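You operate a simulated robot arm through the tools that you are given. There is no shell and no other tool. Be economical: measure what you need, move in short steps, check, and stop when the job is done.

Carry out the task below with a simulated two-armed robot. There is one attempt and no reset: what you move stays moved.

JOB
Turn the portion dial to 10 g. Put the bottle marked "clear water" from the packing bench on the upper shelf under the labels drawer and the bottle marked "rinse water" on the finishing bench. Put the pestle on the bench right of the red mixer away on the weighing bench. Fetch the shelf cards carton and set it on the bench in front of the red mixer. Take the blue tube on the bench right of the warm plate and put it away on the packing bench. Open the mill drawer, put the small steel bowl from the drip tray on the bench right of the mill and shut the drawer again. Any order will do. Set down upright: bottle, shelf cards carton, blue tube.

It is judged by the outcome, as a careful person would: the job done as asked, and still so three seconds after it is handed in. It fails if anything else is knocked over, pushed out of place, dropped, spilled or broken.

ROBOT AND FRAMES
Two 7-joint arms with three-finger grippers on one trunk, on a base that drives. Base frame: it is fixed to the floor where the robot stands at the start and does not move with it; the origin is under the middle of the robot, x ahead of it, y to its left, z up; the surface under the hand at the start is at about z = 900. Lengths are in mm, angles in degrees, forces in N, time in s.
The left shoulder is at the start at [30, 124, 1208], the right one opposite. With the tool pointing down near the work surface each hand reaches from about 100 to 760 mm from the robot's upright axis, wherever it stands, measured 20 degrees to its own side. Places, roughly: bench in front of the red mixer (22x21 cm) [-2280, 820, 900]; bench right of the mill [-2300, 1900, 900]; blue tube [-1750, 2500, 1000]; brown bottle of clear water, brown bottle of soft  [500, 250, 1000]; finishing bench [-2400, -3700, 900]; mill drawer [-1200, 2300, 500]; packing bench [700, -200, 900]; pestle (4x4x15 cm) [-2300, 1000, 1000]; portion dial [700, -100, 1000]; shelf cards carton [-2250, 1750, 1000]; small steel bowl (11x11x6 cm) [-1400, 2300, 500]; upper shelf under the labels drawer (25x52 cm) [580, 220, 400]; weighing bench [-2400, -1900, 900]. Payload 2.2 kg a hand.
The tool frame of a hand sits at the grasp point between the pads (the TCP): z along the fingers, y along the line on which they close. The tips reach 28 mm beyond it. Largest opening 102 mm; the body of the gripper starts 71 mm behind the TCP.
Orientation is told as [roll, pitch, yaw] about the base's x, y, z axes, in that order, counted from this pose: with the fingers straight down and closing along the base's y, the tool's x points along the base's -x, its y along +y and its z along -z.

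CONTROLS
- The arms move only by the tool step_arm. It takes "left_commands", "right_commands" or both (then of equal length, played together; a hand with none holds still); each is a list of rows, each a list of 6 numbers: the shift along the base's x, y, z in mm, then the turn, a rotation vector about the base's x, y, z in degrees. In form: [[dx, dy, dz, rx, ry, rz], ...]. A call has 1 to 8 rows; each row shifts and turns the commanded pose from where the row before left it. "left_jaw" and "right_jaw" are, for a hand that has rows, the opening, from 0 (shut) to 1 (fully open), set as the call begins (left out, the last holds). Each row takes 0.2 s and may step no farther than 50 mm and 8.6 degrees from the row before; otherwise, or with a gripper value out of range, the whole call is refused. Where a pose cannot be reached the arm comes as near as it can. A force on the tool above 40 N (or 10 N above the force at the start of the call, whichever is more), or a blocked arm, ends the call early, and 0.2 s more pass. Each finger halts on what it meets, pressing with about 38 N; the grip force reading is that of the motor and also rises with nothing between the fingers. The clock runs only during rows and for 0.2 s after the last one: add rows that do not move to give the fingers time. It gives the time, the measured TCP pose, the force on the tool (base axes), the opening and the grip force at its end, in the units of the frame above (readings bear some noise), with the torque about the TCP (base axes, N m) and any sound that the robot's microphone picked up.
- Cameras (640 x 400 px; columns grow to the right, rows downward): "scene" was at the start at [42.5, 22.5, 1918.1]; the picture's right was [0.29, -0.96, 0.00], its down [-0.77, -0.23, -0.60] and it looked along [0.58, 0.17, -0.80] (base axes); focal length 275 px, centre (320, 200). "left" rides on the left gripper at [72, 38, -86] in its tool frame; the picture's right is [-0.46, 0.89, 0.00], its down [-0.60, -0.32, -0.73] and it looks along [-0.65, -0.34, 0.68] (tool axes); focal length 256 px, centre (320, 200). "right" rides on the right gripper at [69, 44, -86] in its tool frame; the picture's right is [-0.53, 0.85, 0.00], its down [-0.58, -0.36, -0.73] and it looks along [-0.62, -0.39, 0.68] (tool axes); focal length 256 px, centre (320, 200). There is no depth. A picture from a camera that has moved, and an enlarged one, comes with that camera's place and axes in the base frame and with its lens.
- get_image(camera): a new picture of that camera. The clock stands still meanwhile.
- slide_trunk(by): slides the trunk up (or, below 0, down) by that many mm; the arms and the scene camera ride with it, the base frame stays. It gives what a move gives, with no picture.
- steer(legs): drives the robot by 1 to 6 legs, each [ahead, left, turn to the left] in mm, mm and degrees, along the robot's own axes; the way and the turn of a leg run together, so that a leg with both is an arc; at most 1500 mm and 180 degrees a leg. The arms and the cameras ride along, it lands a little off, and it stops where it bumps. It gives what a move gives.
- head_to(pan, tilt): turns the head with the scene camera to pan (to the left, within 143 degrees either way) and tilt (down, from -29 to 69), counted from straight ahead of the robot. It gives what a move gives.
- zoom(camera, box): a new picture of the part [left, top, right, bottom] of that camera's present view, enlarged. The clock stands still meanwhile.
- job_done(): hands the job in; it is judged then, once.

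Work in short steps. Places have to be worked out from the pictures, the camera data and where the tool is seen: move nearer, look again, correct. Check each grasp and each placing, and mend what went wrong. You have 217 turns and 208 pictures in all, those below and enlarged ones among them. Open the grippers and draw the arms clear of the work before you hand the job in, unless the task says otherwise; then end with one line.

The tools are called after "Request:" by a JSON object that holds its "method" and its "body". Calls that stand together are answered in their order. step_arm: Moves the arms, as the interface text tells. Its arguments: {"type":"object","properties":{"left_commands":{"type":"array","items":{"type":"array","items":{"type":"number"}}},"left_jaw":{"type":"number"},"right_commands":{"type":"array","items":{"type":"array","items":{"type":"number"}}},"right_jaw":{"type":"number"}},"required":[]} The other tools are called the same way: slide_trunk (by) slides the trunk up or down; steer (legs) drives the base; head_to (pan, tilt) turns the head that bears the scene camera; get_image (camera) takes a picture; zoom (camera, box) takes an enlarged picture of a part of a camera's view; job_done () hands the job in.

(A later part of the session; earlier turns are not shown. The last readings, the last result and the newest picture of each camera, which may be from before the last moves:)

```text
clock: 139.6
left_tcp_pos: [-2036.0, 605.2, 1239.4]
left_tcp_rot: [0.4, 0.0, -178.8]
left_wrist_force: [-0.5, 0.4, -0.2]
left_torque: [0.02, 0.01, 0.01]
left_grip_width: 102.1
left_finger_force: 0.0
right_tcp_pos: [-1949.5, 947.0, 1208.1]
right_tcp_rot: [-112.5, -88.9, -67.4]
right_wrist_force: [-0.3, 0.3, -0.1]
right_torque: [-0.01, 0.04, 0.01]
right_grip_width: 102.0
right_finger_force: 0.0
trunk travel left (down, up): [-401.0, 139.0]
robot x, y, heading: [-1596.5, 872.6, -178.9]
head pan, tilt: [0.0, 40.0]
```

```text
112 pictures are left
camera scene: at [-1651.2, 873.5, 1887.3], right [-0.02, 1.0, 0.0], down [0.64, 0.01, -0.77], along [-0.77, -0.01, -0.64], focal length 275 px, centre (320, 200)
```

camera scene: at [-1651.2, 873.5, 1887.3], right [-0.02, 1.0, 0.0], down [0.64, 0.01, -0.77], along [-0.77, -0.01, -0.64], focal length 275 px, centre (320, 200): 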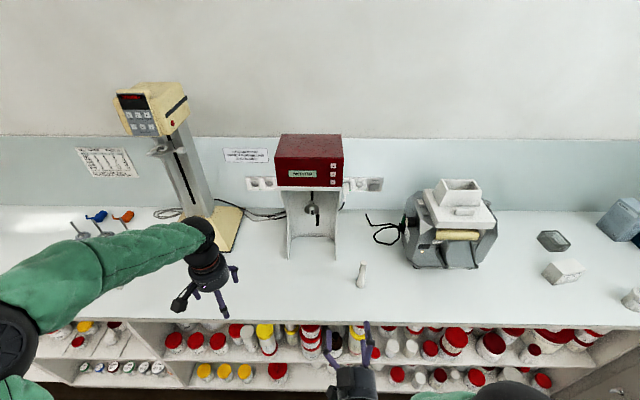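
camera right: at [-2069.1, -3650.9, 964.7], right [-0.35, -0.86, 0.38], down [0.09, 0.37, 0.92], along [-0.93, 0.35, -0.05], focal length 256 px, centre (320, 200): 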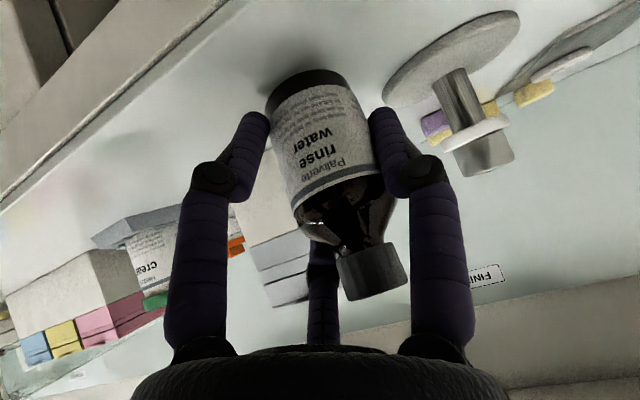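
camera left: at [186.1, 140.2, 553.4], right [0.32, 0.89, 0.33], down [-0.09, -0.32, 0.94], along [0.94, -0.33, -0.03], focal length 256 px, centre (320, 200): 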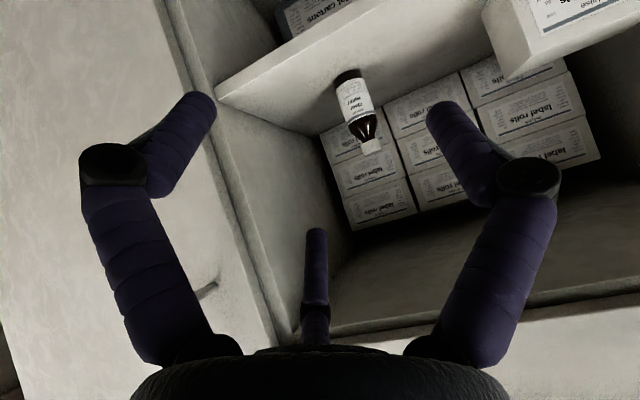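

I rotated the right hand the wrong way (robot now faces -x); I'll correct that. First zoom on pestle and the mill side.

Request:
{"method": "zoom", "body": {"camera": "scene", "box": [330, 240, 410, 300]}}

Request:
{"method": "zoom", "body": {"camera": "scene", "box": [380, 170, 640, 330]}}

Request:
{"method": "step_arm", "body": {"right_commands": [[0, 0, 0, 0, -8.5, 0], [0, 0, 0, 0, -8.5, 0], [0, 0, 0, 0, -8.5, 0], [0, 0, 0, 0, -8.5, 0], [0, 0, 0, 0, -8.5, 0], [0, 0, 0, 0, -4, 0]]}}

```text
6.67 times, centred on (370, 270) of scene
camera zoom: at [-1651.2, 873.5, 1887.3], right [-0.02, 1.0, 0.0], down [0.64, 0.01, -0.77], along [-0.77, -0.01, -0.64], focal length 1835 px, centre (-13, -267)
```

zoom: 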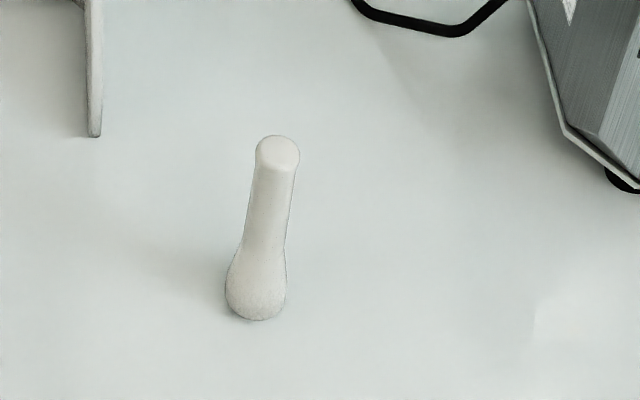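

```text
2.46 times, centred on (510, 250) of scene
camera zoom: at [-1651.2, 873.5, 1887.3], right [-0.02, 1.0, 0.0], down [0.64, 0.01, -0.77], along [-0.77, -0.01, -0.64], focal length 678 px, centre (-148, 77)
```

zoom: 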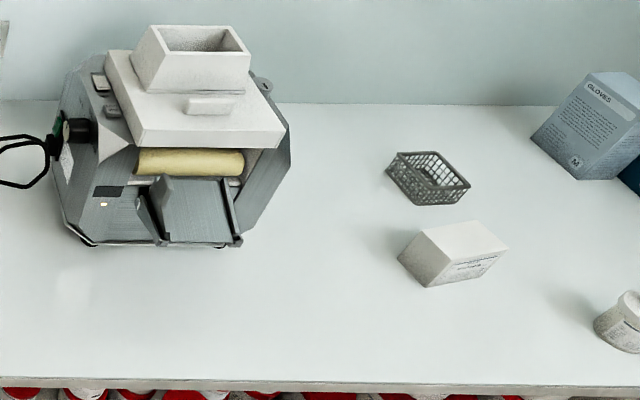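

```text
clock: 141.0
left_tcp_pos: [-2037.3, 605.0, 1240.0]
left_tcp_rot: [0.4, 0.0, -178.9]
left_wrist_force: [-0.1, -0.2, -0.4]
left_torque: [0.0, 0.01, 0.07]
left_grip_width: 102.0
left_finger_force: 0.0
right_tcp_pos: [-1949.4, 947.4, 1206.2]
right_tcp_rot: [-0.9, -43.8, -178.5]
right_wrist_force: [-0.5, 0.3, -0.1]
right_torque: [0.0, -0.02, 0.01]
right_grip_width: 101.8
right_finger_force: 0.1
trunk travel left (down, up): [-401.0, 139.0]
robot x, y, heading: [-1595.4, 873.6, -179.0]
head pan, tilt: [0.0, 40.0]
```

The pestle stands at (-2291,1026). The shelf-cards carton seems to be the white box around (-2338,1870). I strafe right for it.

Request:
{"method": "steer", "body": {"legs": [[0, -860, -1]]}}

Request:
{"method": "step_arm", "body": {"right_commands": [[0, 0, 0, 0, -8.5, 0], [0, 0, 0, 0, -8.5, 0], [0, 0, 0, 0, -8.5, 0], [0, 0, 0, 0, -8.5, 0], [0, 0, 0, 0, -8.5, 0], [0, 0, 0, 0, -1.3, 0]]}}

Request:
{"method": "head_to", "body": {"pan": -10, "tilt": 45}}

Request:
{"method": "get_image", "body": {"camera": "scene"}}

Request:
{"method": "head_to", "body": {"pan": -80, "tilt": 40}}

Request:
{"method": "get_image", "body": {"camera": "scene"}}

```text
clock: 145.6
left_tcp_pos: [-2045.0, 1482.4, 1239.3]
left_tcp_rot: [0.4, 0.0, 179.6]
left_wrist_force: [0.1, 0.3, 0.7]
left_torque: [0.0, 0.0, -0.02]
left_grip_width: 102.4
left_finger_force: 0.1
right_tcp_pos: [-1950.1, 1821.5, 1205.4]
right_tcp_rot: [-0.9, -43.9, 179.9]
right_wrist_force: [0.1, -0.1, 0.2]
right_torque: [-0.03, 0.0, 0.0]
right_grip_width: 102.2
right_finger_force: 0.1
trunk travel left (down, up): [-401.0, 139.0]
robot x, y, heading: [-1600.0, 1738.3, 179.2]
head pan, tilt: [0.0, 40.0]
```

```text
clock: 147.0
left_tcp_pos: [-2046.0, 1482.4, 1240.5]
left_tcp_rot: [0.4, 0.1, 179.5]
left_wrist_force: [0.2, 0.3, 0.6]
left_torque: [-0.02, -0.01, 0.0]
left_grip_width: 101.9
left_finger_force: 0.0
right_tcp_pos: [-1950.5, 1821.7, 1205.2]
right_tcp_rot: [-1.0, 0.0, 180.0]
right_wrist_force: [0.0, -0.4, 1.6]
right_torque: [-0.01, 0.02, -0.02]
right_grip_width: 102.3
right_finger_force: 0.0
trunk travel left (down, up): [-401.0, 139.0]
robot x, y, heading: [-1597.4, 1738.9, 179.3]
head pan, tilt: [0.0, 40.0]
```

```text
clock: 147.7
left_tcp_pos: [-2046.3, 1481.2, 1238.5]
left_tcp_rot: [0.4, 0.0, 179.5]
left_wrist_force: [-0.7, -0.3, -0.3]
left_torque: [-0.04, -0.03, -0.01]
left_grip_width: 101.9
left_finger_force: 0.1
right_tcp_pos: [-1951.2, 1822.6, 1206.2]
right_tcp_rot: [-0.9, 0.0, 180.0]
right_wrist_force: [-0.1, -0.2, -0.7]
right_torque: [0.0, 0.01, 0.0]
right_grip_width: 102.2
right_finger_force: 0.0
trunk travel left (down, up): [-401.0, 139.0]
robot x, y, heading: [-1598.6, 1737.7, 179.4]
head pan, tilt: [-10.0, 45.0]
```

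```text
109 pictures are left
camera scene: at [-1649.7, 1753.4, 1880.0], right [0.18, 0.98, 0.0], down [0.7, -0.13, -0.71], along [-0.7, 0.13, -0.71], focal length 275 px, centre (320, 200)
```

scene: 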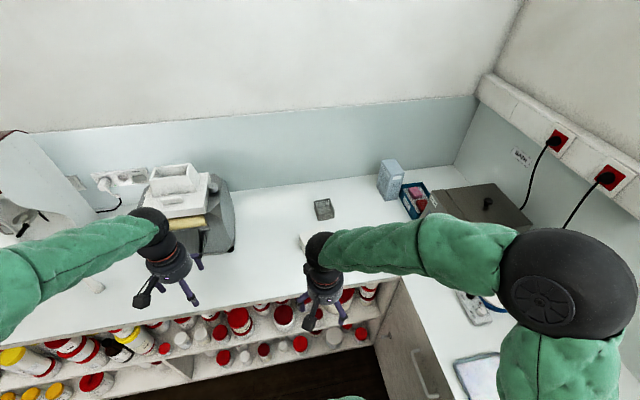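

```text
clock: 149.2
left_tcp_pos: [-2045.5, 1481.5, 1239.4]
left_tcp_rot: [0.4, 0.0, 179.5]
left_wrist_force: [-0.4, -0.4, 0.0]
left_torque: [0.01, 0.0, 0.05]
left_grip_width: 101.8
left_finger_force: 0.0
right_tcp_pos: [-1950.9, 1821.0, 1204.4]
right_tcp_rot: [-1.0, -0.1, 180.0]
right_wrist_force: [0.1, -0.4, 0.1]
right_torque: [0.0, 0.01, 0.02]
right_grip_width: 101.9
right_finger_force: 0.0
trunk travel left (down, up): [-401.0, 139.0]
robot x, y, heading: [-1598.4, 1738.3, 179.4]
head pan, tilt: [-80.0, 40.0]
```

```text
108 pictures are left
camera scene: at [-1583.5, 1822.5, 1887.3], right [0.99, 0.16, 0.0], down [0.11, -0.63, -0.77], along [-0.13, 0.76, -0.64], focal length 275 px, centre (320, 200)
```

scene: 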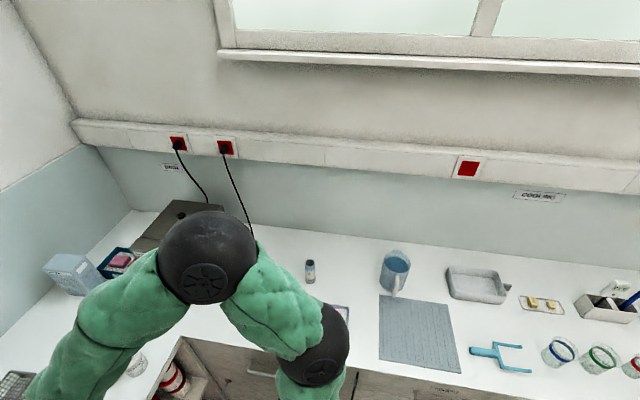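

The carton is hidden by the right hand in this view; look with the right wrist camera.

Request:
{"method": "get_image", "body": {"camera": "right"}}

Request:
{"method": "get_image", "body": {"camera": "left"}}

```text
107 pictures are left
camera right: at [-1881.0, 1775.8, 1290.6], right [-0.54, -0.84, -0.01], down [-0.58, 0.35, 0.74], along [-0.62, 0.4, -0.68], focal length 256 px, centre (320, 200)
```

right: 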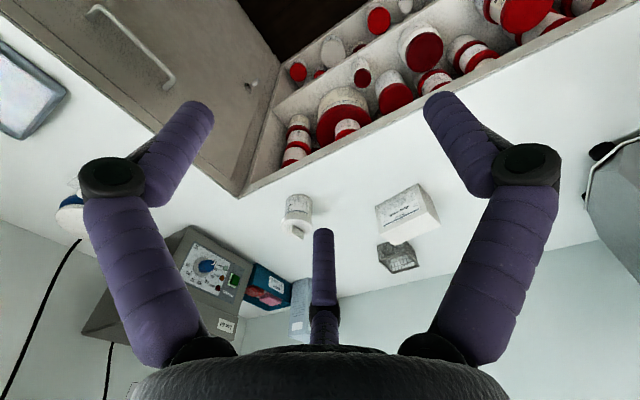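

```text
106 pictures are left
camera left: at [-1974.8, 1443.1, 1327.2], right [-0.47, -0.88, 0.01], down [-0.6, 0.33, 0.73], along [-0.64, 0.34, -0.68], focal length 256 px, centre (320, 200)
```

left: 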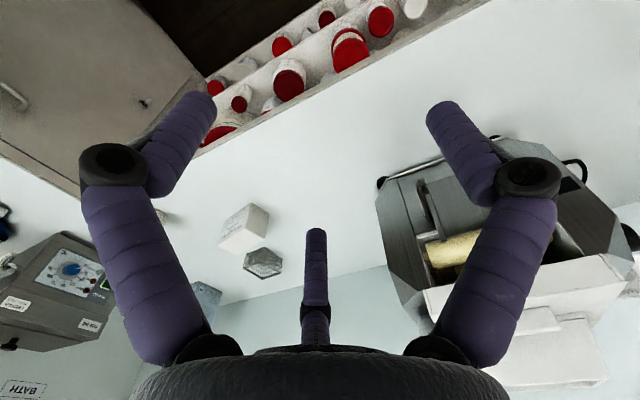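

Request:
{"method": "zoom", "body": {"camera": "right", "box": [270, 170, 450, 280]}}

Request:
{"method": "zoom", "body": {"camera": "left", "box": [200, 190, 310, 300]}}

```text
3.56 times, centred on (360, 225) of right
camera zoom: at [-1881.0, 1775.8, 1290.6], right [-0.54, -0.84, -0.01], down [-0.58, 0.35, 0.74], along [-0.62, 0.4, -0.68], focal length 910 px, centre (178, 111)
```

zoom: 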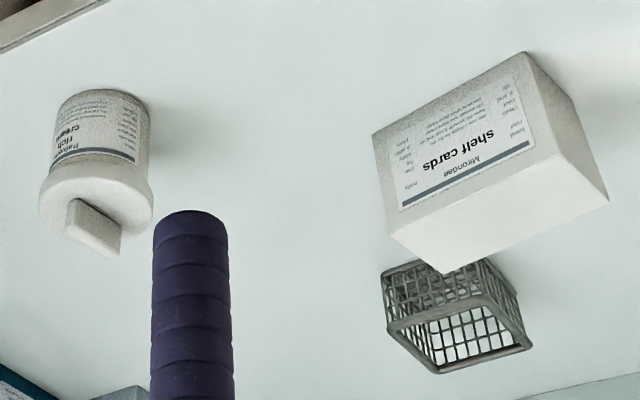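

```text
3.64 times, centred on (255, 245) of left
camera zoom: at [-1974.8, 1443.1, 1327.2], right [-0.47, -0.88, 0.01], down [-0.6, 0.33, 0.73], along [-0.64, 0.34, -0.68], focal length 931 px, centre (556, 36)
```

zoom: 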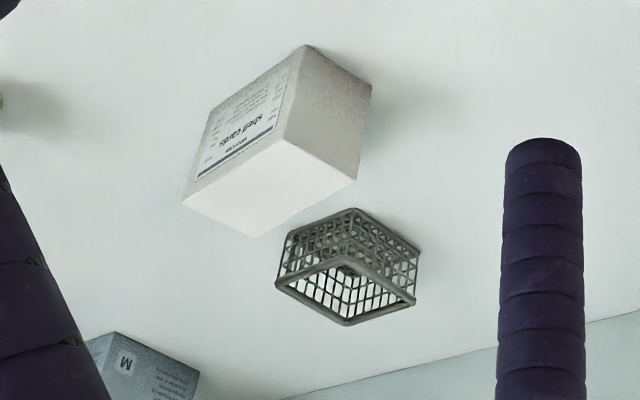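

The carton ("shelf cards") measures about 108×54×75 mm, centred near (-2338,1851), rotated ~12°. The hand acts as a three-finger chuck, so I plan thumb behind, two fingers in front. Turning and moving above it.

Request:
{"method": "step_arm", "body": {"right_commands": [[-44, 3, 0, 0.9, 0, -8.5], [-45, 3, 0, 0, 0, -8.5], [-45, 4, -5, 0, 0, -8.5], [-45, 4, -10, 0, 0, -8.5], [-45, 4, -12, 0, 0, -8.5], [-45, 4, -12, 0, 0, -8.5], [-45, 4, -12, 0, 0, -8.5], [-45, 4, -12, 0, 0, -8.5]], "right_jaw": 1}}

Request:
{"method": "step_arm", "body": {"right_commands": [[-10, 2, -20, 0, 0, -8.5], [0, 0, -20, 0, 0, -1]]}}

Request:
{"method": "get_image", "body": {"camera": "right"}}

```text
clock: 150.9
left_tcp_pos: [-2049.1, 1480.7, 1238.2]
left_tcp_rot: [0.4, 0.2, 179.5]
left_wrist_force: [0.0, -0.7, 0.0]
left_torque: [0.0, -0.04, -0.02]
left_grip_width: 102.0
left_finger_force: 0.2
right_tcp_pos: [-2310.6, 1851.5, 1142.7]
right_tcp_rot: [-1.9, -0.1, 111.8]
right_wrist_force: [-0.3, 0.5, -0.1]
right_torque: [-0.01, -0.04, -0.03]
right_grip_width: 101.9
right_finger_force: 0.1
trunk travel left (down, up): [-401.0, 139.0]
robot x, y, heading: [-1599.3, 1736.3, 179.3]
head pan, tilt: [-80.0, 40.0]
```

```text
clock: 151.6
left_tcp_pos: [-2047.4, 1483.1, 1240.0]
left_tcp_rot: [0.3, 0.0, 179.5]
left_wrist_force: [-0.1, 0.5, -0.3]
left_torque: [0.01, 0.02, 0.0]
left_grip_width: 101.9
left_finger_force: 0.0
right_tcp_pos: [-2319.7, 1854.0, 1102.9]
right_tcp_rot: [-1.8, -0.2, 102.3]
right_wrist_force: [-0.2, 0.8, -0.5]
right_torque: [-0.05, 0.0, 0.03]
right_grip_width: 101.9
right_finger_force: 0.0
trunk travel left (down, up): [-401.0, 139.0]
robot x, y, heading: [-1601.3, 1738.6, 179.3]
head pan, tilt: [-80.0, 40.0]
```

```text
103 pictures are left
camera right: at [-2349.7, 1777.0, 1187.4], right [-0.94, 0.34, -0.03], down [0.21, 0.63, 0.74], along [0.27, 0.69, -0.67], focal length 256 px, centre (320, 200)
```

right: 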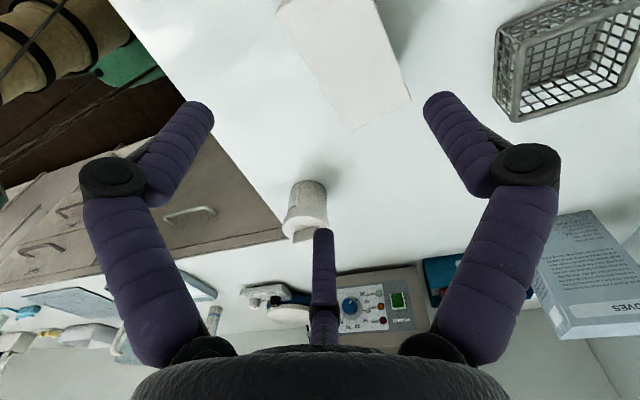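

Carton confirmed: centre (-2340,1855), closing angle 16°. Adjust yaw and position, descend to just above it.

Request:
{"method": "step_arm", "body": {"right_commands": [[-4, 2, -20, -0.4, 1.7, 3.7], [-4, 2, -30, 0, 0, 0], [0, 0, -30, 0, 0, 0]]}}

Request:
{"method": "get_image", "body": {"camera": "right"}}

Request:
{"method": "head_to", "body": {"pan": -10, "tilt": 45}}

Request:
{"method": "zoom", "body": {"camera": "scene", "box": [260, 170, 400, 270]}}

```text
clock: 152.3
left_tcp_pos: [-2047.2, 1484.1, 1240.2]
left_tcp_rot: [0.4, 0.1, 179.5]
left_wrist_force: [0.1, -0.8, -0.1]
left_torque: [0.0, -0.01, -0.02]
left_grip_width: 102.0
left_finger_force: 0.1
right_tcp_pos: [-2328.9, 1859.5, 1024.4]
right_tcp_rot: [-0.2, -0.2, 106.1]
right_wrist_force: [-0.2, 1.6, 0.3]
right_torque: [-0.02, -0.03, -0.01]
right_grip_width: 101.9
right_finger_force: 0.1
trunk travel left (down, up): [-401.0, 139.0]
robot x, y, heading: [-1602.9, 1739.9, 179.6]
head pan, tilt: [-80.0, 40.0]
```

```text
102 pictures are left
camera right: at [-2351.7, 1780.4, 1108.6], right [-0.96, 0.28, 0.0], down [0.19, 0.65, 0.73], along [0.2, 0.7, -0.68], focal length 256 px, centre (320, 200)
```

right: 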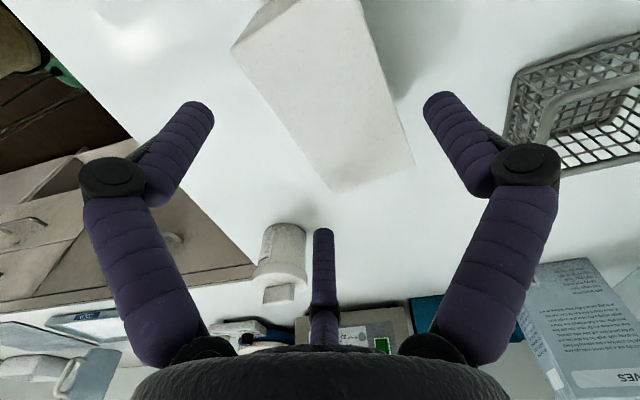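

```text
clock: 153.8
left_tcp_pos: [-2046.5, 1481.5, 1241.4]
left_tcp_rot: [0.4, 0.0, 179.5]
left_wrist_force: [-0.7, 0.4, -0.6]
left_torque: [0.0, -0.01, 0.03]
left_grip_width: 101.9
left_finger_force: 0.1
right_tcp_pos: [-2329.2, 1859.1, 1023.6]
right_tcp_rot: [-0.1, -0.2, 106.2]
right_wrist_force: [0.5, 0.1, -0.7]
right_torque: [-0.05, -0.03, 0.01]
right_grip_width: 102.0
right_finger_force: 0.0
trunk travel left (down, up): [-401.0, 139.0]
robot x, y, heading: [-1603.7, 1739.9, 179.3]
head pan, tilt: [-10.0, 45.0]
```

```text
4.00 times, centred on (330, 220) of scene
camera zoom: at [-1649.7, 1753.6, 1880.0], right [0.18, 0.98, 0.0], down [0.7, -0.13, -0.71], along [-0.69, 0.13, -0.71], focal length 1101 px, centre (280, 120)
```

zoom: 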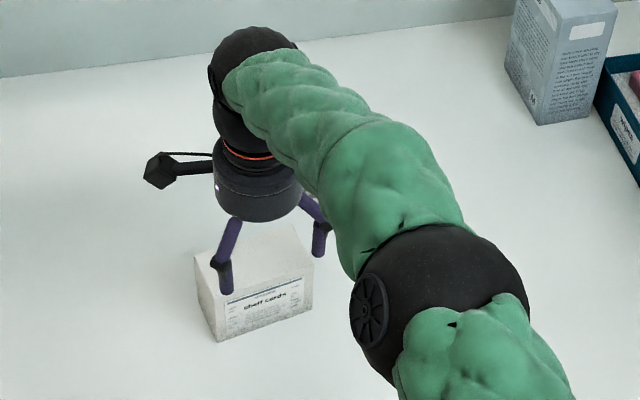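

Geometry fits. Shift 3 mm forward and descend around the carton.

Request:
{"method": "step_arm", "body": {"right_commands": [[3, 1, -20, 0, 0, 0], [0, 0, -18, 0, 0, 0], [0, 0, -18, 0, 0, 0], [0, 0, -16, 0, 0, 0]]}}

Request:
{"method": "get_image", "body": {"camera": "right"}}

```text
clock: 154.8
left_tcp_pos: [-2046.3, 1481.1, 1240.2]
left_tcp_rot: [0.5, 0.0, 179.5]
left_wrist_force: [0.6, -0.8, -0.7]
left_torque: [0.0, 0.0, -0.01]
left_grip_width: 102.1
left_finger_force: 0.1
right_tcp_pos: [-2325.5, 1860.1, 950.7]
right_tcp_rot: [-0.2, -0.3, 106.1]
right_wrist_force: [-0.8, -0.5, -0.7]
right_torque: [-0.02, -0.03, -0.01]
right_grip_width: 101.9
right_finger_force: 0.1
trunk travel left (down, up): [-401.0, 139.0]
robot x, y, heading: [-1599.7, 1741.4, 179.5]
head pan, tilt: [-10.0, 45.0]
```

```text
100 pictures are left
camera right: at [-2348.2, 1780.7, 1036.6], right [-0.96, 0.28, 0.0], down [0.19, 0.65, 0.73], along [0.2, 0.7, -0.68], focal length 256 px, centre (320, 200)
```

right: 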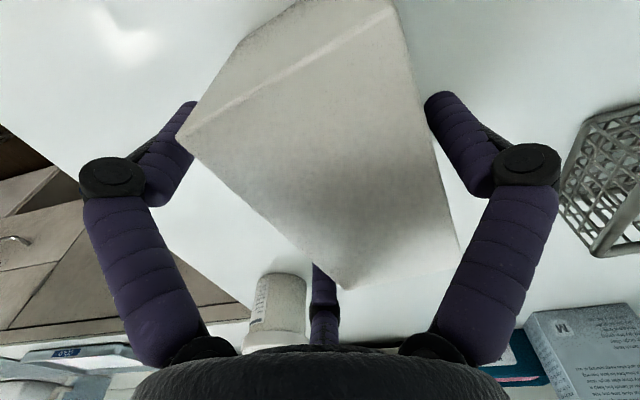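

Fingers straddle the carton with no contact. Close.

Request:
{"method": "step_arm", "body": {"right_commands": [[0, 0, 0, 0, 0, 0], [0, 0, 0, 0, 0, 0], [0, 0, 0, 0, 0, 0], [0, 0, 0, 0, 0, 0]], "right_jaw": 0.5}}

Request:
{"method": "get_image", "body": {"camera": "right"}}

```text
clock: 155.8
left_tcp_pos: [-2046.3, 1481.9, 1240.2]
left_tcp_rot: [0.4, 0.0, 179.6]
left_wrist_force: [-0.4, -1.1, -0.1]
left_torque: [-0.01, 0.02, -0.04]
left_grip_width: 102.1
left_finger_force: 0.1
right_tcp_pos: [-2325.7, 1859.7, 953.5]
right_tcp_rot: [0.0, -0.2, 106.1]
right_wrist_force: [-2.6, 1.9, 8.1]
right_torque: [0.0, 0.14, 0.1]
right_grip_width: 83.3
right_finger_force: 38.2
trunk travel left (down, up): [-401.0, 139.0]
robot x, y, heading: [-1600.5, 1735.2, 179.6]
head pan, tilt: [-10.0, 45.0]
```

```text
99 pictures are left
camera right: at [-2348.3, 1780.7, 1038.4], right [-0.96, 0.28, 0.0], down [0.19, 0.65, 0.73], along [0.2, 0.7, -0.68], focal length 256 px, centre (320, 200)
```

right: 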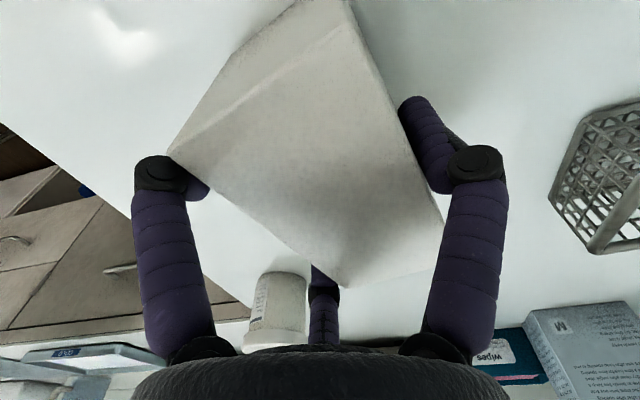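

Gripped at 83 mm. Lift 60 and check.

Request:
{"method": "step_arm", "body": {"right_commands": [[0, 0, 10, 0, 0, 0], [0, 0, 25, 0, 0, 0], [0, 0, 35, 0, 0, 0], [0, 0, 0, 0, 0, 0]]}}

Request:
{"method": "get_image", "body": {"camera": "right"}}

Request:
{"method": "zoom", "body": {"camera": "scene", "box": [250, 150, 410, 270]}}

```text
clock: 156.8
left_tcp_pos: [-2045.8, 1481.7, 1239.6]
left_tcp_rot: [0.4, 0.0, 179.5]
left_wrist_force: [-0.2, 1.0, -0.1]
left_torque: [0.02, 0.01, 0.02]
left_grip_width: 101.6
left_finger_force: 0.1
right_tcp_pos: [-2323.0, 1859.0, 1019.8]
right_tcp_rot: [-0.2, -0.1, 106.2]
right_wrist_force: [0.9, -0.7, -1.9]
right_torque: [0.01, -0.04, -0.02]
right_grip_width: 83.3
right_finger_force: 37.6
trunk travel left (down, up): [-401.0, 139.0]
robot x, y, heading: [-1599.0, 1737.8, 179.5]
head pan, tilt: [-10.0, 45.0]
```

```text
98 pictures are left
camera right: at [-2346.7, 1779.5, 1105.4], right [-0.96, 0.28, 0.0], down [0.19, 0.65, 0.73], along [0.2, 0.7, -0.68], focal length 256 px, centre (320, 200)
```

right: 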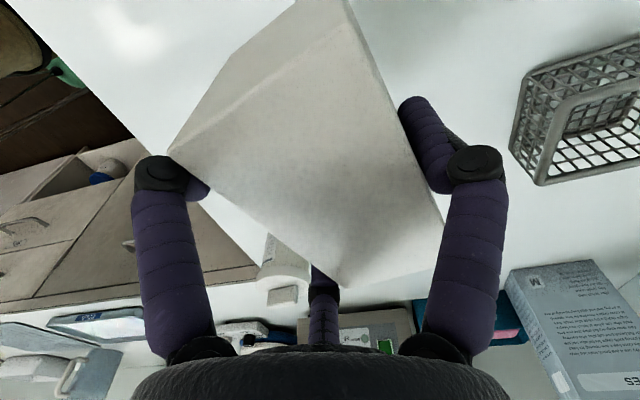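

```text
3.33 times, centred on (330, 210) of scene
camera zoom: at [-1650.4, 1753.6, 1880.0], right [0.18, 0.98, 0.0], down [0.7, -0.13, -0.71], along [-0.69, 0.13, -0.71], focal length 917 px, centre (287, 167)
```

zoom: 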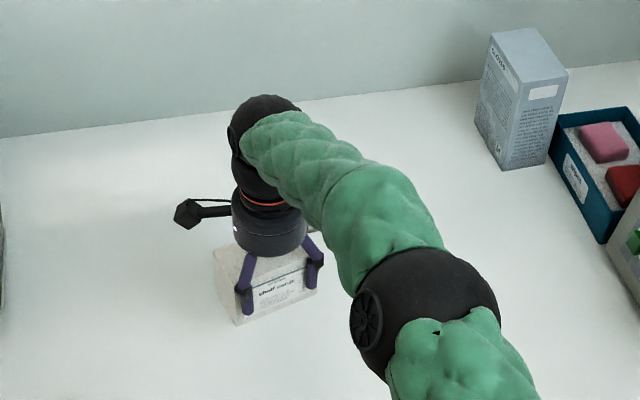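

The carton hangs level in the grip. Retract over the edge and drive left to the red mixer.

Request:
{"method": "step_arm", "body": {"right_commands": [[30, 0, 35, 0, 0, 0], [40, 0, 25, 0, 0, 0], [48, 0, 5, 0, 0, 0], [48, 0, 0, 0, 0, 0], [48, 0, 0, 0, 0, 0], [48, 0, 0, 0, 0, 0], [40, 0, 0, 0, 0, 0]]}}

Request:
{"method": "steer", "body": {"legs": [[0, 1030, 0.5]]}}

Request:
{"method": "head_to", "body": {"pan": 0, "tilt": 45}}

Request:
{"method": "get_image", "body": {"camera": "scene"}}

```text
clock: 158.4
left_tcp_pos: [-2045.1, 1481.0, 1240.6]
left_tcp_rot: [0.5, -0.1, 179.5]
left_wrist_force: [0.2, -0.3, 0.3]
left_torque: [0.0, 0.04, -0.02]
left_grip_width: 101.9
left_finger_force: 0.1
right_tcp_pos: [-2022.0, 1858.9, 1087.7]
right_tcp_rot: [-0.1, -0.2, 106.1]
right_wrist_force: [1.3, 0.5, -1.4]
right_torque: [0.01, 0.01, 0.01]
right_grip_width: 83.0
right_finger_force: 38.0
trunk travel left (down, up): [-401.0, 139.0]
robot x, y, heading: [-1599.5, 1739.2, 179.4]
head pan, tilt: [-10.0, 45.0]
```

```text
clock: 163.7
left_tcp_pos: [-2045.4, 434.5, 1239.1]
left_tcp_rot: [0.4, -0.1, -179.7]
left_wrist_force: [-0.8, -0.1, 0.2]
left_torque: [0.02, 0.03, 0.0]
left_grip_width: 101.7
left_finger_force: 0.0
right_tcp_pos: [-2027.6, 812.7, 1087.5]
right_tcp_rot: [-0.1, -0.2, 106.9]
right_wrist_force: [-0.1, -0.7, -2.0]
right_torque: [0.02, -0.02, 0.01]
right_grip_width: 82.9
right_finger_force: 37.9
trunk travel left (down, up): [-401.0, 139.0]
robot x, y, heading: [-1605.1, 696.5, -180.0]
head pan, tilt: [-10.0, 45.0]
```

```text
clock: 164.4
left_tcp_pos: [-2045.6, 435.7, 1238.0]
left_tcp_rot: [0.4, 0.0, -179.6]
left_wrist_force: [-0.1, 0.0, 0.7]
left_torque: [-0.02, -0.01, 0.02]
left_grip_width: 102.0
left_finger_force: 0.1
right_tcp_pos: [-2027.4, 811.1, 1087.1]
right_tcp_rot: [-0.1, -0.3, 106.9]
right_wrist_force: [-1.5, 0.1, -1.7]
right_torque: [0.03, -0.01, -0.01]
right_grip_width: 82.6
right_finger_force: 37.9
trunk travel left (down, up): [-401.0, 139.0]
robot x, y, heading: [-1601.0, 695.3, -179.9]
head pan, tilt: [0.0, 45.0]
```

```text
96 pictures are left
camera scene: at [-1654.1, 698.3, 1880.0], right [0.0, 1.0, 0.0], down [0.71, 0.0, -0.71], along [-0.71, 0.0, -0.71], focal length 275 px, centre (320, 200)
```

scene: 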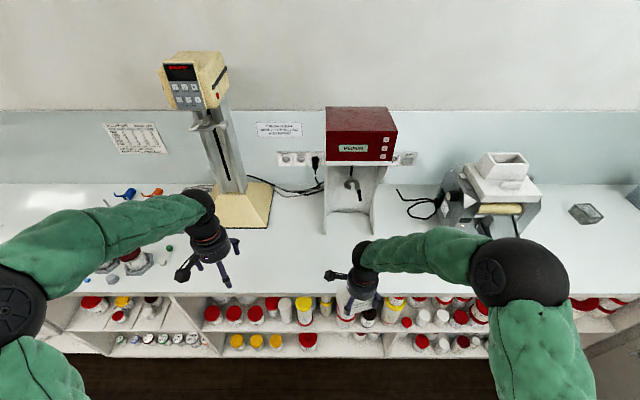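

The space in front of the red mixer is free. Move the carton over (-2270,825) and lower.

Request:
{"method": "step_arm", "body": {"right_commands": [[-48, 3, 0, 0, 0, 0], [-48, 3, 0, 0, 0, 0], [-48, 3, 0, 0, 0, 0], [-48, 3, -10, 0, 0, 0], [-48, 2, -15, 0, 0, 0], [0, 0, -40, 0, 0, 0], [0, 0, -40, 0, 0, 0], [0, 0, -22, 0, 0, 0]]}}

Request:
{"method": "get_image", "body": {"camera": "right"}}

Request:
{"method": "zoom", "body": {"camera": "scene", "box": [290, 170, 450, 280]}}

```text
refused: row 5 steps farther than a row can; nothing moved
```

```text
95 pictures are left
camera right: at [-2048.9, 732.1, 1172.9], right [-0.96, 0.26, 0.0], down [0.18, 0.66, 0.73], along [0.19, 0.71, -0.68], focal length 256 px, centre (320, 200)
```

right: 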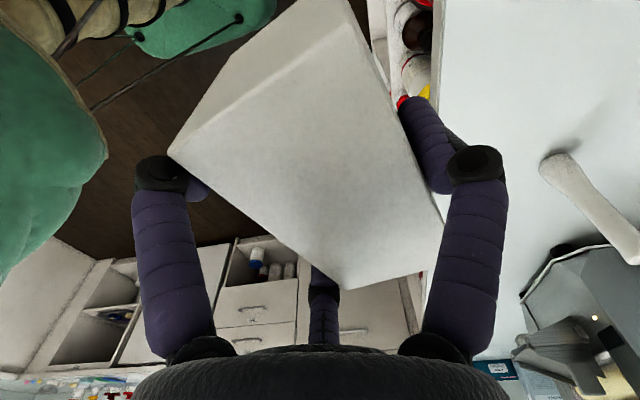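

```text
3.64 times, centred on (370, 225) of scene
camera zoom: at [-1654.1, 698.3, 1880.0], right [0.0, 1.0, 0.0], down [0.71, 0.0, -0.71], along [-0.71, 0.0, -0.71], focal length 1001 px, centre (138, 109)
```

zoom: 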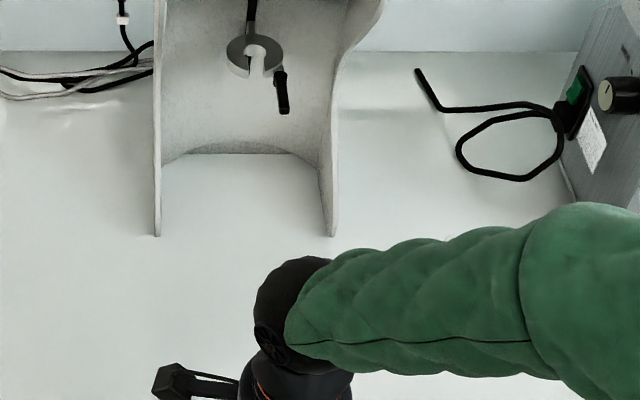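

Resend with shorter rows.

Request:
{"method": "step_arm", "body": {"right_commands": [[-48, 4, 0, 0, 0, 0], [-48, 4, 0, 0, 0, 0], [-48, 3, 0, 0, 0, 0], [-48, 3, -10, 0, 0, 0], [-46, 2, -15, 0, 0, 0], [0, 0, -45, 0, 0, 0], [0, 0, -42, 0, 0, 0], [0, 0, -16, 0, 0, 0]]}}

Request:
{"method": "get_image", "body": {"camera": "right"}}

Request:
{"method": "zoom", "body": {"camera": "scene", "box": [290, 170, 450, 280]}}

```text
clock: 166.2
left_tcp_pos: [-2046.0, 435.5, 1240.3]
left_tcp_rot: [0.3, -0.1, -179.8]
left_wrist_force: [-0.5, 0.6, 1.3]
left_torque: [0.0, -0.01, -0.01]
left_grip_width: 102.2
left_finger_force: 0.1
right_tcp_pos: [-2265.8, 828.1, 959.7]
right_tcp_rot: [-0.1, -0.2, 106.9]
right_wrist_force: [-0.1, 1.1, -1.1]
right_torque: [0.03, -0.03, -0.02]
right_grip_width: 83.0
right_finger_force: 37.6
trunk travel left (down, up): [-401.0, 139.0]
robot x, y, heading: [-1603.3, 701.2, -179.8]
head pan, tilt: [0.0, 45.0]
```

```text
93 pictures are left
camera right: at [-2287.5, 748.1, 1045.0], right [-0.96, 0.27, 0.0], down [0.18, 0.66, 0.73], along [0.19, 0.71, -0.68], focal length 256 px, centre (320, 200)
```

right: 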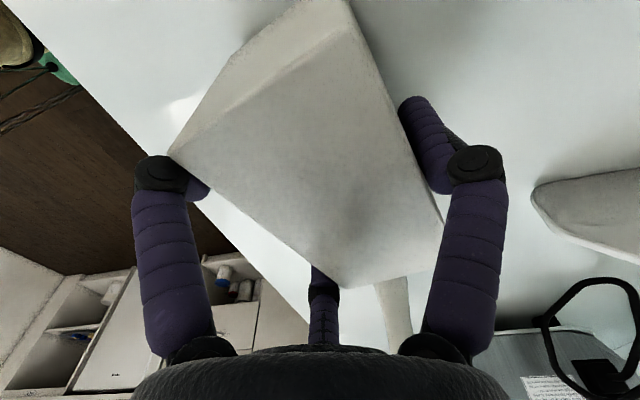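

```text
3.64 times, centred on (370, 225) of scene
camera zoom: at [-1654.0, 698.3, 1880.0], right [0.0, 1.0, 0.0], down [0.71, 0.0, -0.71], along [-0.71, 0.0, -0.71], focal length 1001 px, centre (138, 109)
```

zoom: 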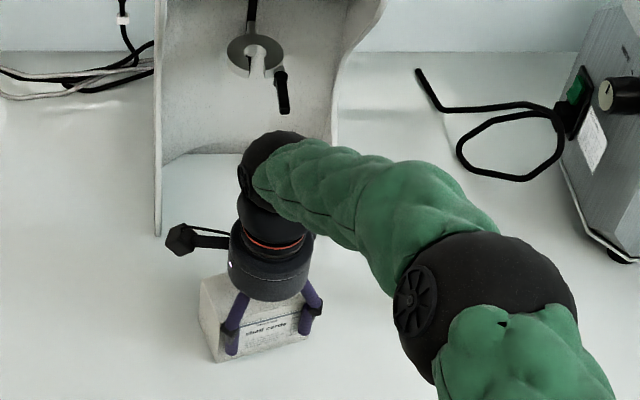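

Lower the last few mm until contact.

Request:
{"method": "step_arm", "body": {"right_commands": [[0, 0, -3, 0, 0, 0], [0, 0, -2, 0, 0, 0], [0, 0, -2, 0, 0, 0]]}}

```text
clock: 167.1
left_tcp_pos: [-2045.6, 435.6, 1240.0]
left_tcp_rot: [0.4, 0.0, -179.7]
left_wrist_force: [0.5, 0.1, -0.1]
left_torque: [-0.02, 0.0, 0.0]
left_grip_width: 102.0
left_finger_force: 0.2
right_tcp_pos: [-2266.5, 829.4, 952.5]
right_tcp_rot: [-0.1, -0.2, 106.8]
right_wrist_force: [0.2, -0.3, 0.5]
right_torque: [-0.24, 0.06, 0.06]
right_grip_width: 83.2
right_finger_force: 38.2
trunk travel left (down, up): [-401.0, 139.0]
robot x, y, heading: [-1605.2, 697.5, -180.0]
head pan, tilt: [0.0, 45.0]
```

Torque shows light contact; one more mm, then release and rise straight up.

Request:
{"method": "step_arm", "body": {"right_commands": [[0, 0, -1.5, 0, 0, 0], [0, 0, 0, 0, 0, 0]]}}

Request:
{"method": "step_arm", "body": {"right_commands": [[0, 0, 0, 0, 0, 0], [0, 0, 0, 0, 0, 0], [0, 0, 20, 0, 0, 0], [0, 0, 35, 0, 0, 0], [0, 0, 45, 0, 0, 0], [20, 0, 45, 0, 0, 0], [45, 0, 0, 0, 0, 0], [45, 0, 0, 0, 0, 0]], "right_jaw": 1}}

Request:
{"method": "zoom", "body": {"camera": "scene", "box": [290, 170, 450, 280]}}

```text
clock: 167.7
left_tcp_pos: [-2045.5, 436.2, 1240.5]
left_tcp_rot: [0.3, -0.1, -179.7]
left_wrist_force: [-0.4, 0.3, -0.6]
left_torque: [0.0, -0.01, 0.0]
left_grip_width: 102.1
left_finger_force: 0.0
right_tcp_pos: [-2266.3, 828.5, 952.7]
right_tcp_rot: [0.1, -0.2, 106.9]
right_wrist_force: [2.3, 0.7, 12.7]
right_torque: [-0.48, -0.21, 0.08]
right_grip_width: 83.2
right_finger_force: 38.2
trunk travel left (down, up): [-401.0, 139.0]
robot x, y, heading: [-1604.3, 696.9, -179.6]
head pan, tilt: [0.0, 45.0]
```

```text
clock: 169.4
left_tcp_pos: [-2044.7, 434.9, 1238.9]
left_tcp_rot: [0.4, 0.0, -179.7]
left_wrist_force: [0.0, 0.0, 0.5]
left_torque: [0.01, 0.07, 0.02]
left_grip_width: 101.7
left_finger_force: 0.0
right_tcp_pos: [-2156.3, 827.0, 1097.2]
right_tcp_rot: [0.0, -0.2, 106.9]
right_wrist_force: [1.2, 0.3, 0.4]
right_torque: [0.01, 0.04, -0.01]
right_grip_width: 102.1
right_finger_force: 0.1
trunk travel left (down, up): [-401.0, 139.0]
robot x, y, heading: [-1600.5, 699.7, -180.1]
head pan, tilt: [0.0, 45.0]
```

```text
3.64 times, centred on (370, 225) of scene
camera zoom: at [-1651.8, 698.2, 1880.1], right [0.0, 1.0, 0.0], down [0.71, 0.0, -0.71], along [-0.71, 0.0, -0.71], focal length 1001 px, centre (138, 109)
```

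zoom: 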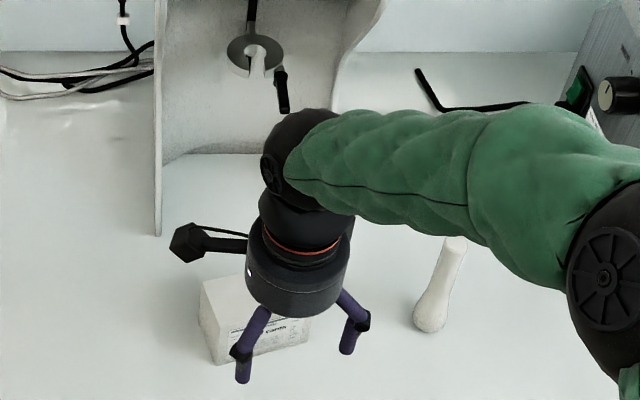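

Carton stands in front of the mixer. Retract the right hand, and drive to face the other bench with the mill drawer.

Request:
{"method": "step_arm", "body": {"right_commands": [[40, 0, 20, 0, 0, 8.5], [40, 0, 20, 0, 0, 8.5], [30, 0, 20, 0, 0, 8.5], [20, 0, 20, 0, 0, 8.5], [20, 0, 20, 0, 0, 8.5], [0, 0, 0, 0, 0, 8.5], [0, 0, 0, 0, 0, 8.5], [0, 0, 0, 0, 0, 8.5]]}}

Request:
{"method": "steer", "body": {"legs": [[-250, 0, 0], [0, 0, -90], [500, 0, 0]]}}

Request:
{"method": "head_to", "body": {"pan": 0, "tilt": 35}}

Request:
{"method": "get_image", "body": {"camera": "scene"}}

```text
clock: 171.2
left_tcp_pos: [-2045.4, 434.8, 1239.1]
left_tcp_rot: [0.4, 0.0, -179.7]
left_wrist_force: [-0.8, 0.6, -0.3]
left_torque: [0.02, -0.01, -0.02]
left_grip_width: 102.1
left_finger_force: 0.1
right_tcp_pos: [-2006.5, 827.7, 1196.4]
right_tcp_rot: [0.0, -0.2, 175.2]
right_wrist_force: [0.3, 0.7, 0.1]
right_torque: [-0.04, 0.01, 0.0]
right_grip_width: 101.8
right_finger_force: 0.0
trunk travel left (down, up): [-401.0, 139.0]
robot x, y, heading: [-1599.9, 697.0, -179.6]
head pan, tilt: [0.0, 45.0]
```

```text
clock: 179.3
left_tcp_pos: [-1635.4, 1624.1, 1240.3]
left_tcp_rot: [0.4, 0.0, 91.5]
left_wrist_force: [0.8, 0.1, -0.4]
left_torque: [0.01, -0.02, -0.01]
left_grip_width: 101.9
left_finger_force: 0.0
right_tcp_pos: [-1242.9, 1592.4, 1194.9]
right_tcp_rot: [-0.1, -0.1, 85.9]
right_wrist_force: [-0.4, 0.0, -0.5]
right_torque: [0.01, 0.04, 0.03]
right_grip_width: 101.8
right_finger_force: 0.0
trunk travel left (down, up): [-401.0, 139.0]
robot x, y, heading: [-1365.9, 1187.1, 91.2]
head pan, tilt: [0.0, 45.0]
```

```text
clock: 180.1
left_tcp_pos: [-1636.8, 1623.9, 1239.5]
left_tcp_rot: [0.4, 0.0, 91.4]
left_wrist_force: [0.4, 0.7, 0.0]
left_torque: [0.03, -0.02, 0.0]
left_grip_width: 102.0
left_finger_force: 0.1
right_tcp_pos: [-1242.0, 1592.2, 1195.6]
right_tcp_rot: [-0.1, -0.2, 85.9]
right_wrist_force: [0.5, 0.7, -0.1]
right_torque: [-0.01, 0.01, 0.02]
right_grip_width: 102.1
right_finger_force: 0.0
trunk travel left (down, up): [-401.0, 139.0]
robot x, y, heading: [-1363.9, 1185.8, 91.3]
head pan, tilt: [0.0, 35.0]
```

```text
90 pictures are left
camera scene: at [-1366.0, 1245.4, 1894.8], right [1.0, 0.02, 0.0], down [0.01, -0.57, -0.82], along [-0.02, 0.82, -0.57], focal length 275 px, centre (320, 200)
```

scene: 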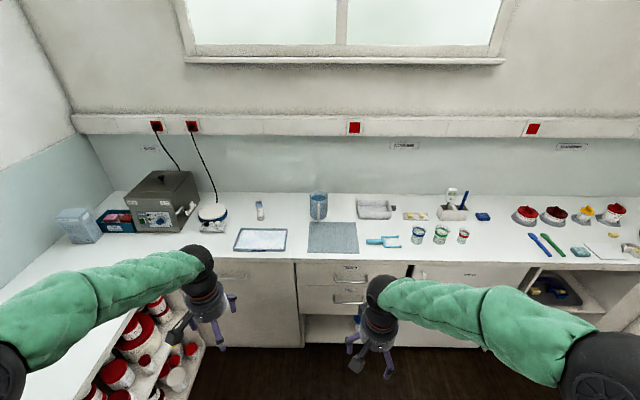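

Zoom on the drawers, and on the small tube near the warm plate.

Request:
{"method": "zoom", "body": {"camera": "scene", "box": [280, 250, 440, 350]}}

Request:
{"method": "zoom", "body": {"camera": "scene", "box": [120, 165, 340, 265]}}

```text
4.00 times, centred on (360, 300) of scene
camera zoom: at [-1366.0, 1245.4, 1894.8], right [1.0, 0.02, 0.0], down [0.01, -0.57, -0.82], along [-0.02, 0.82, -0.57], focal length 1101 px, centre (160, -200)
```

zoom: 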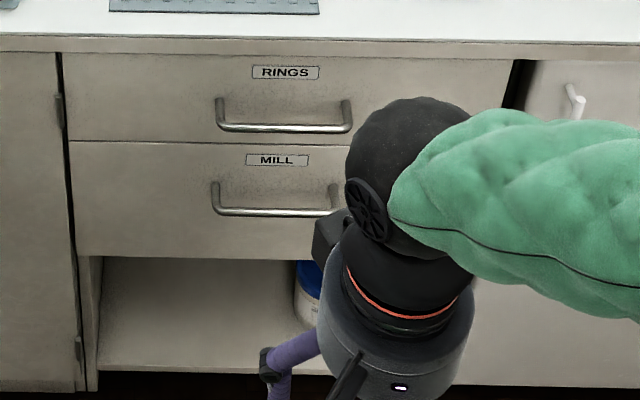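

```text
2.91 times, centred on (230, 215) of scene
camera zoom: at [-1366.0, 1245.4, 1894.8], right [1.0, 0.02, 0.0], down [0.01, -0.57, -0.82], along [-0.02, 0.82, -0.57], focal length 801 px, centre (582, 156)
```

zoom: 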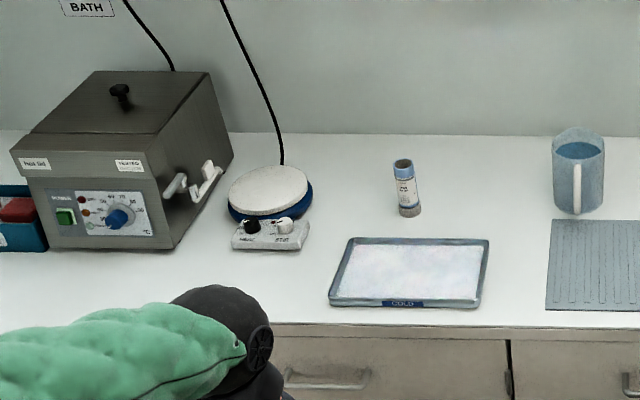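

The MILL drawer's handle is near (-1235,2122,610) and the tube stands right of the warm plate. I lower the trunk and set the right hand to a 45° forward tilt with fingers closing across the bar.

Request:
{"method": "slide_trunk", "body": {"by": -290}}

Request:
{"method": "step_arm", "body": {"right_commands": [[0, 0, 0, 7.5, 0, 0], [0, 0, 0, 7.5, 0, 0], [0, 0, 0, 7.5, 0, 0], [0, 0, 0, 7.5, 0, 0], [0, 0, 0, 7.5, 0, 0], [0, 0, 0, 7.5, 0, 0], [0, 0, 0, 0, -6, 6], [0, 0, 0, 0, -6, 6]]}}

Request:
{"method": "step_arm", "body": {"right_commands": [[0, 0, 0, 0, -6, 6], [0, 0, 0, 0, -6, 6], [0, 0, 0, 0, -6, 6], [0, 0, 0, 0, -6, 6], [0, 0, 0, 0, -6, 6], [0, 0, 0, 0, -6, 6], [0, 0, 0, 0, -6, 6], [0, 0, 0, 0, -6, 6]]}}

Request:
{"method": "steer", "body": {"legs": [[200, 0, -1.2]]}}

Request:
{"method": "get_image", "body": {"camera": "right"}}

Request:
{"method": "get_image", "body": {"camera": "scene"}}

```text
clock: 183.0
left_tcp_pos: [-1636.4, 1623.8, 950.2]
left_tcp_rot: [0.4, 0.0, 91.4]
left_wrist_force: [-0.3, 0.3, -1.3]
left_torque: [0.0, -0.02, -0.02]
left_grip_width: 101.9
left_finger_force: 0.0
right_tcp_pos: [-1242.4, 1591.0, 906.0]
right_tcp_rot: [-0.1, -0.2, 85.9]
right_wrist_force: [0.5, -0.3, -0.6]
right_torque: [-0.01, 0.01, -0.02]
right_grip_width: 102.0
right_finger_force: 0.1
trunk travel left (down, up): [-111.0, 429.0]
robot x, y, heading: [-1366.1, 1186.4, 91.3]
head pan, tilt: [0.0, 35.0]
```

```text
clock: 184.8
left_tcp_pos: [-1637.2, 1622.4, 949.6]
left_tcp_rot: [0.3, 0.0, 91.4]
left_wrist_force: [0.0, -0.4, -0.3]
left_torque: [-0.01, 0.02, 0.02]
left_grip_width: 102.3
left_finger_force: 0.1
right_tcp_pos: [-1243.3, 1591.1, 904.4]
right_tcp_rot: [-12.8, -43.6, 108.3]
right_wrist_force: [-0.2, -0.9, -0.7]
right_torque: [0.01, 0.02, 0.0]
right_grip_width: 102.2
right_finger_force: 0.0
trunk travel left (down, up): [-111.0, 429.0]
robot x, y, heading: [-1365.3, 1186.2, 91.3]
head pan, tilt: [0.0, 35.0]
```

```text
clock: 186.6
left_tcp_pos: [-1635.5, 1623.8, 948.9]
left_tcp_rot: [0.4, 0.1, 91.5]
left_wrist_force: [0.8, 0.8, 0.9]
left_torque: [0.03, 0.02, 0.03]
left_grip_width: 101.9
left_finger_force: 0.1
right_tcp_pos: [-1242.9, 1592.2, 905.9]
right_tcp_rot: [-44.7, -6.5, 173.7]
right_wrist_force: [0.2, -0.5, -0.6]
right_torque: [-0.02, -0.01, 0.01]
right_grip_width: 101.9
right_finger_force: 0.0
trunk travel left (down, up): [-111.0, 429.0]
robot x, y, heading: [-1365.2, 1188.2, 91.2]
head pan, tilt: [0.0, 35.0]
```

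```text
clock: 188.2
left_tcp_pos: [-1628.1, 1832.9, 948.9]
left_tcp_rot: [0.4, 0.1, 90.0]
left_wrist_force: [0.5, 0.6, -0.3]
left_torque: [-0.03, 0.01, 0.0]
left_grip_width: 102.1
left_finger_force: 0.0
right_tcp_pos: [-1236.0, 1790.1, 905.5]
right_tcp_rot: [-44.6, -6.6, 172.3]
right_wrist_force: [-0.2, 0.5, 0.0]
right_torque: [0.01, -0.01, 0.03]
right_grip_width: 101.9
right_finger_force: 0.1
trunk travel left (down, up): [-111.0, 429.0]
robot x, y, heading: [-1366.5, 1388.0, 89.7]
head pan, tilt: [0.0, 35.0]
```

```text
87 pictures are left
camera right: at [-1176.2, 1689.4, 927.0], right [-0.67, -0.52, -0.53], down [-0.51, -0.19, 0.84], along [-0.53, 0.84, -0.14], focal length 256 px, centre (320, 200)
```

right: 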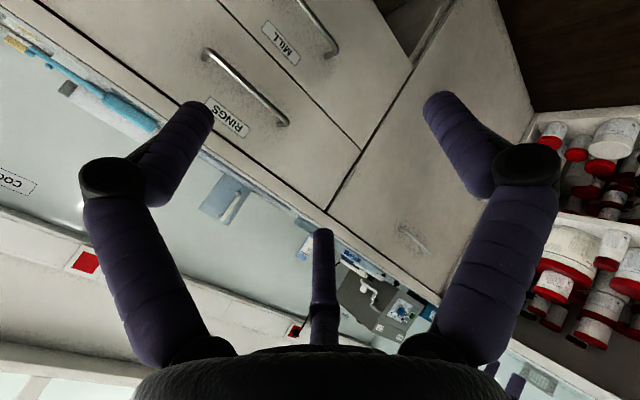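

```text
86 pictures are left
camera scene: at [-1366.8, 1448.3, 1604.8], right [1.0, 0.0, 0.0], down [0.0, -0.57, -0.82], along [0.0, 0.82, -0.57], focal length 275 px, centre (320, 200)
```

scene: 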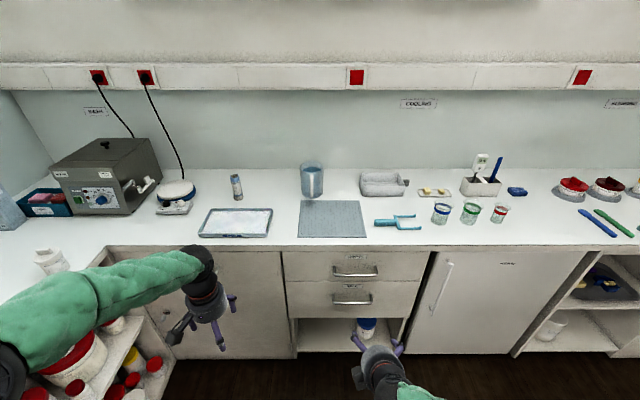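

Measure the MILL handle from this view.

Request:
{"method": "zoom", "body": {"camera": "scene", "box": [275, 240, 435, 345]}}

```text
3.81 times, centred on (355, 292) of scene
camera zoom: at [-1366.8, 1448.3, 1604.8], right [1.0, 0.0, 0.0], down [0.0, -0.57, -0.82], along [0.0, 0.82, -0.57], focal length 1048 px, centre (187, -152)
```

zoom: 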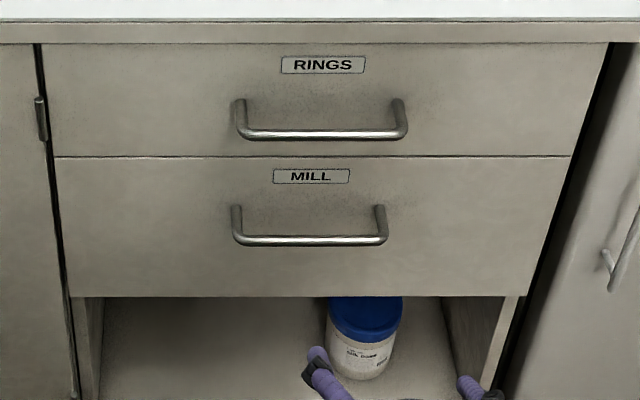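

Handle bar: x≈-1233, y≈2135, z≈604. Finish the roll and move to the approach line.

Request:
{"method": "step_arm", "body": {"right_commands": [[0, 34, -25, 0, -3.5, 3.5], [0, 34, -26, 0, -3.5, 3.5], [0, 34, -27, 0, 0, 0], [0, 34, -27, 0, 0, 0], [1, 34, -27, 0, 0, 0], [1, 34, -27, 0, 0, 0], [1, 34, -27, 0, 0, 0], [0, 34, -27, 0, 0, 0]], "right_jaw": 0.6}}

Request:
{"method": "get_image", "body": {"camera": "right"}}

Request:
{"method": "zoom", "body": {"camera": "scene", "box": [275, 240, 435, 345]}}

```text
clock: 190.0
left_tcp_pos: [-1626.6, 1831.9, 950.0]
left_tcp_rot: [0.4, 0.2, 90.0]
left_wrist_force: [-0.1, -0.5, -0.1]
left_torque: [-0.02, 0.02, 0.0]
left_grip_width: 101.8
left_finger_force: 0.0
right_tcp_pos: [-1230.2, 2061.5, 693.5]
right_tcp_rot: [-45.4, 0.4, 179.3]
right_wrist_force: [-0.3, -0.3, 0.7]
right_torque: [-0.05, 0.01, 0.0]
right_grip_width: 61.1
right_finger_force: 0.1
trunk travel left (down, up): [-111.0, 429.0]
robot x, y, heading: [-1370.4, 1387.5, 89.9]
head pan, tilt: [0.0, 35.0]
```

```text
84 pictures are left
camera right: at [-1163.4, 1967.8, 721.9], right [-0.54, -0.59, -0.6], down [-0.59, -0.26, 0.77], along [-0.61, 0.77, -0.21], focal length 256 px, centre (320, 200)
```

right: 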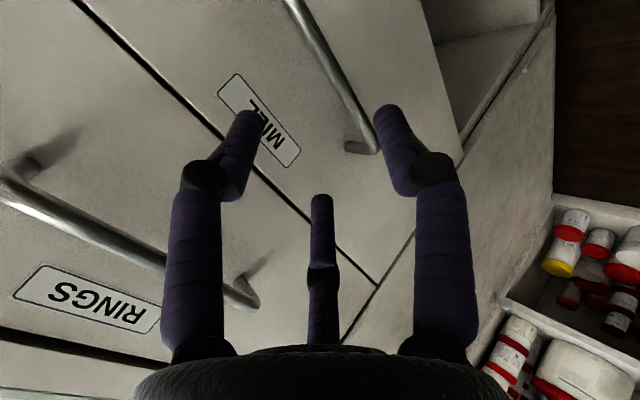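

```text
3.81 times, centred on (355, 292) of scene
camera zoom: at [-1366.7, 1447.9, 1604.8], right [1.0, 0.0, 0.0], down [0.0, -0.57, -0.82], along [0.0, 0.82, -0.57], focal length 1048 px, centre (187, -152)
```

zoom: 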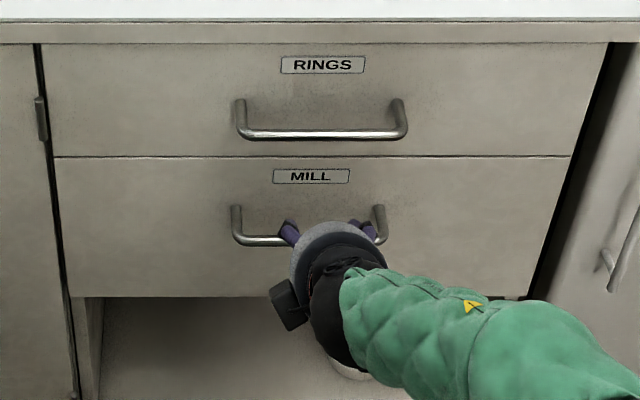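

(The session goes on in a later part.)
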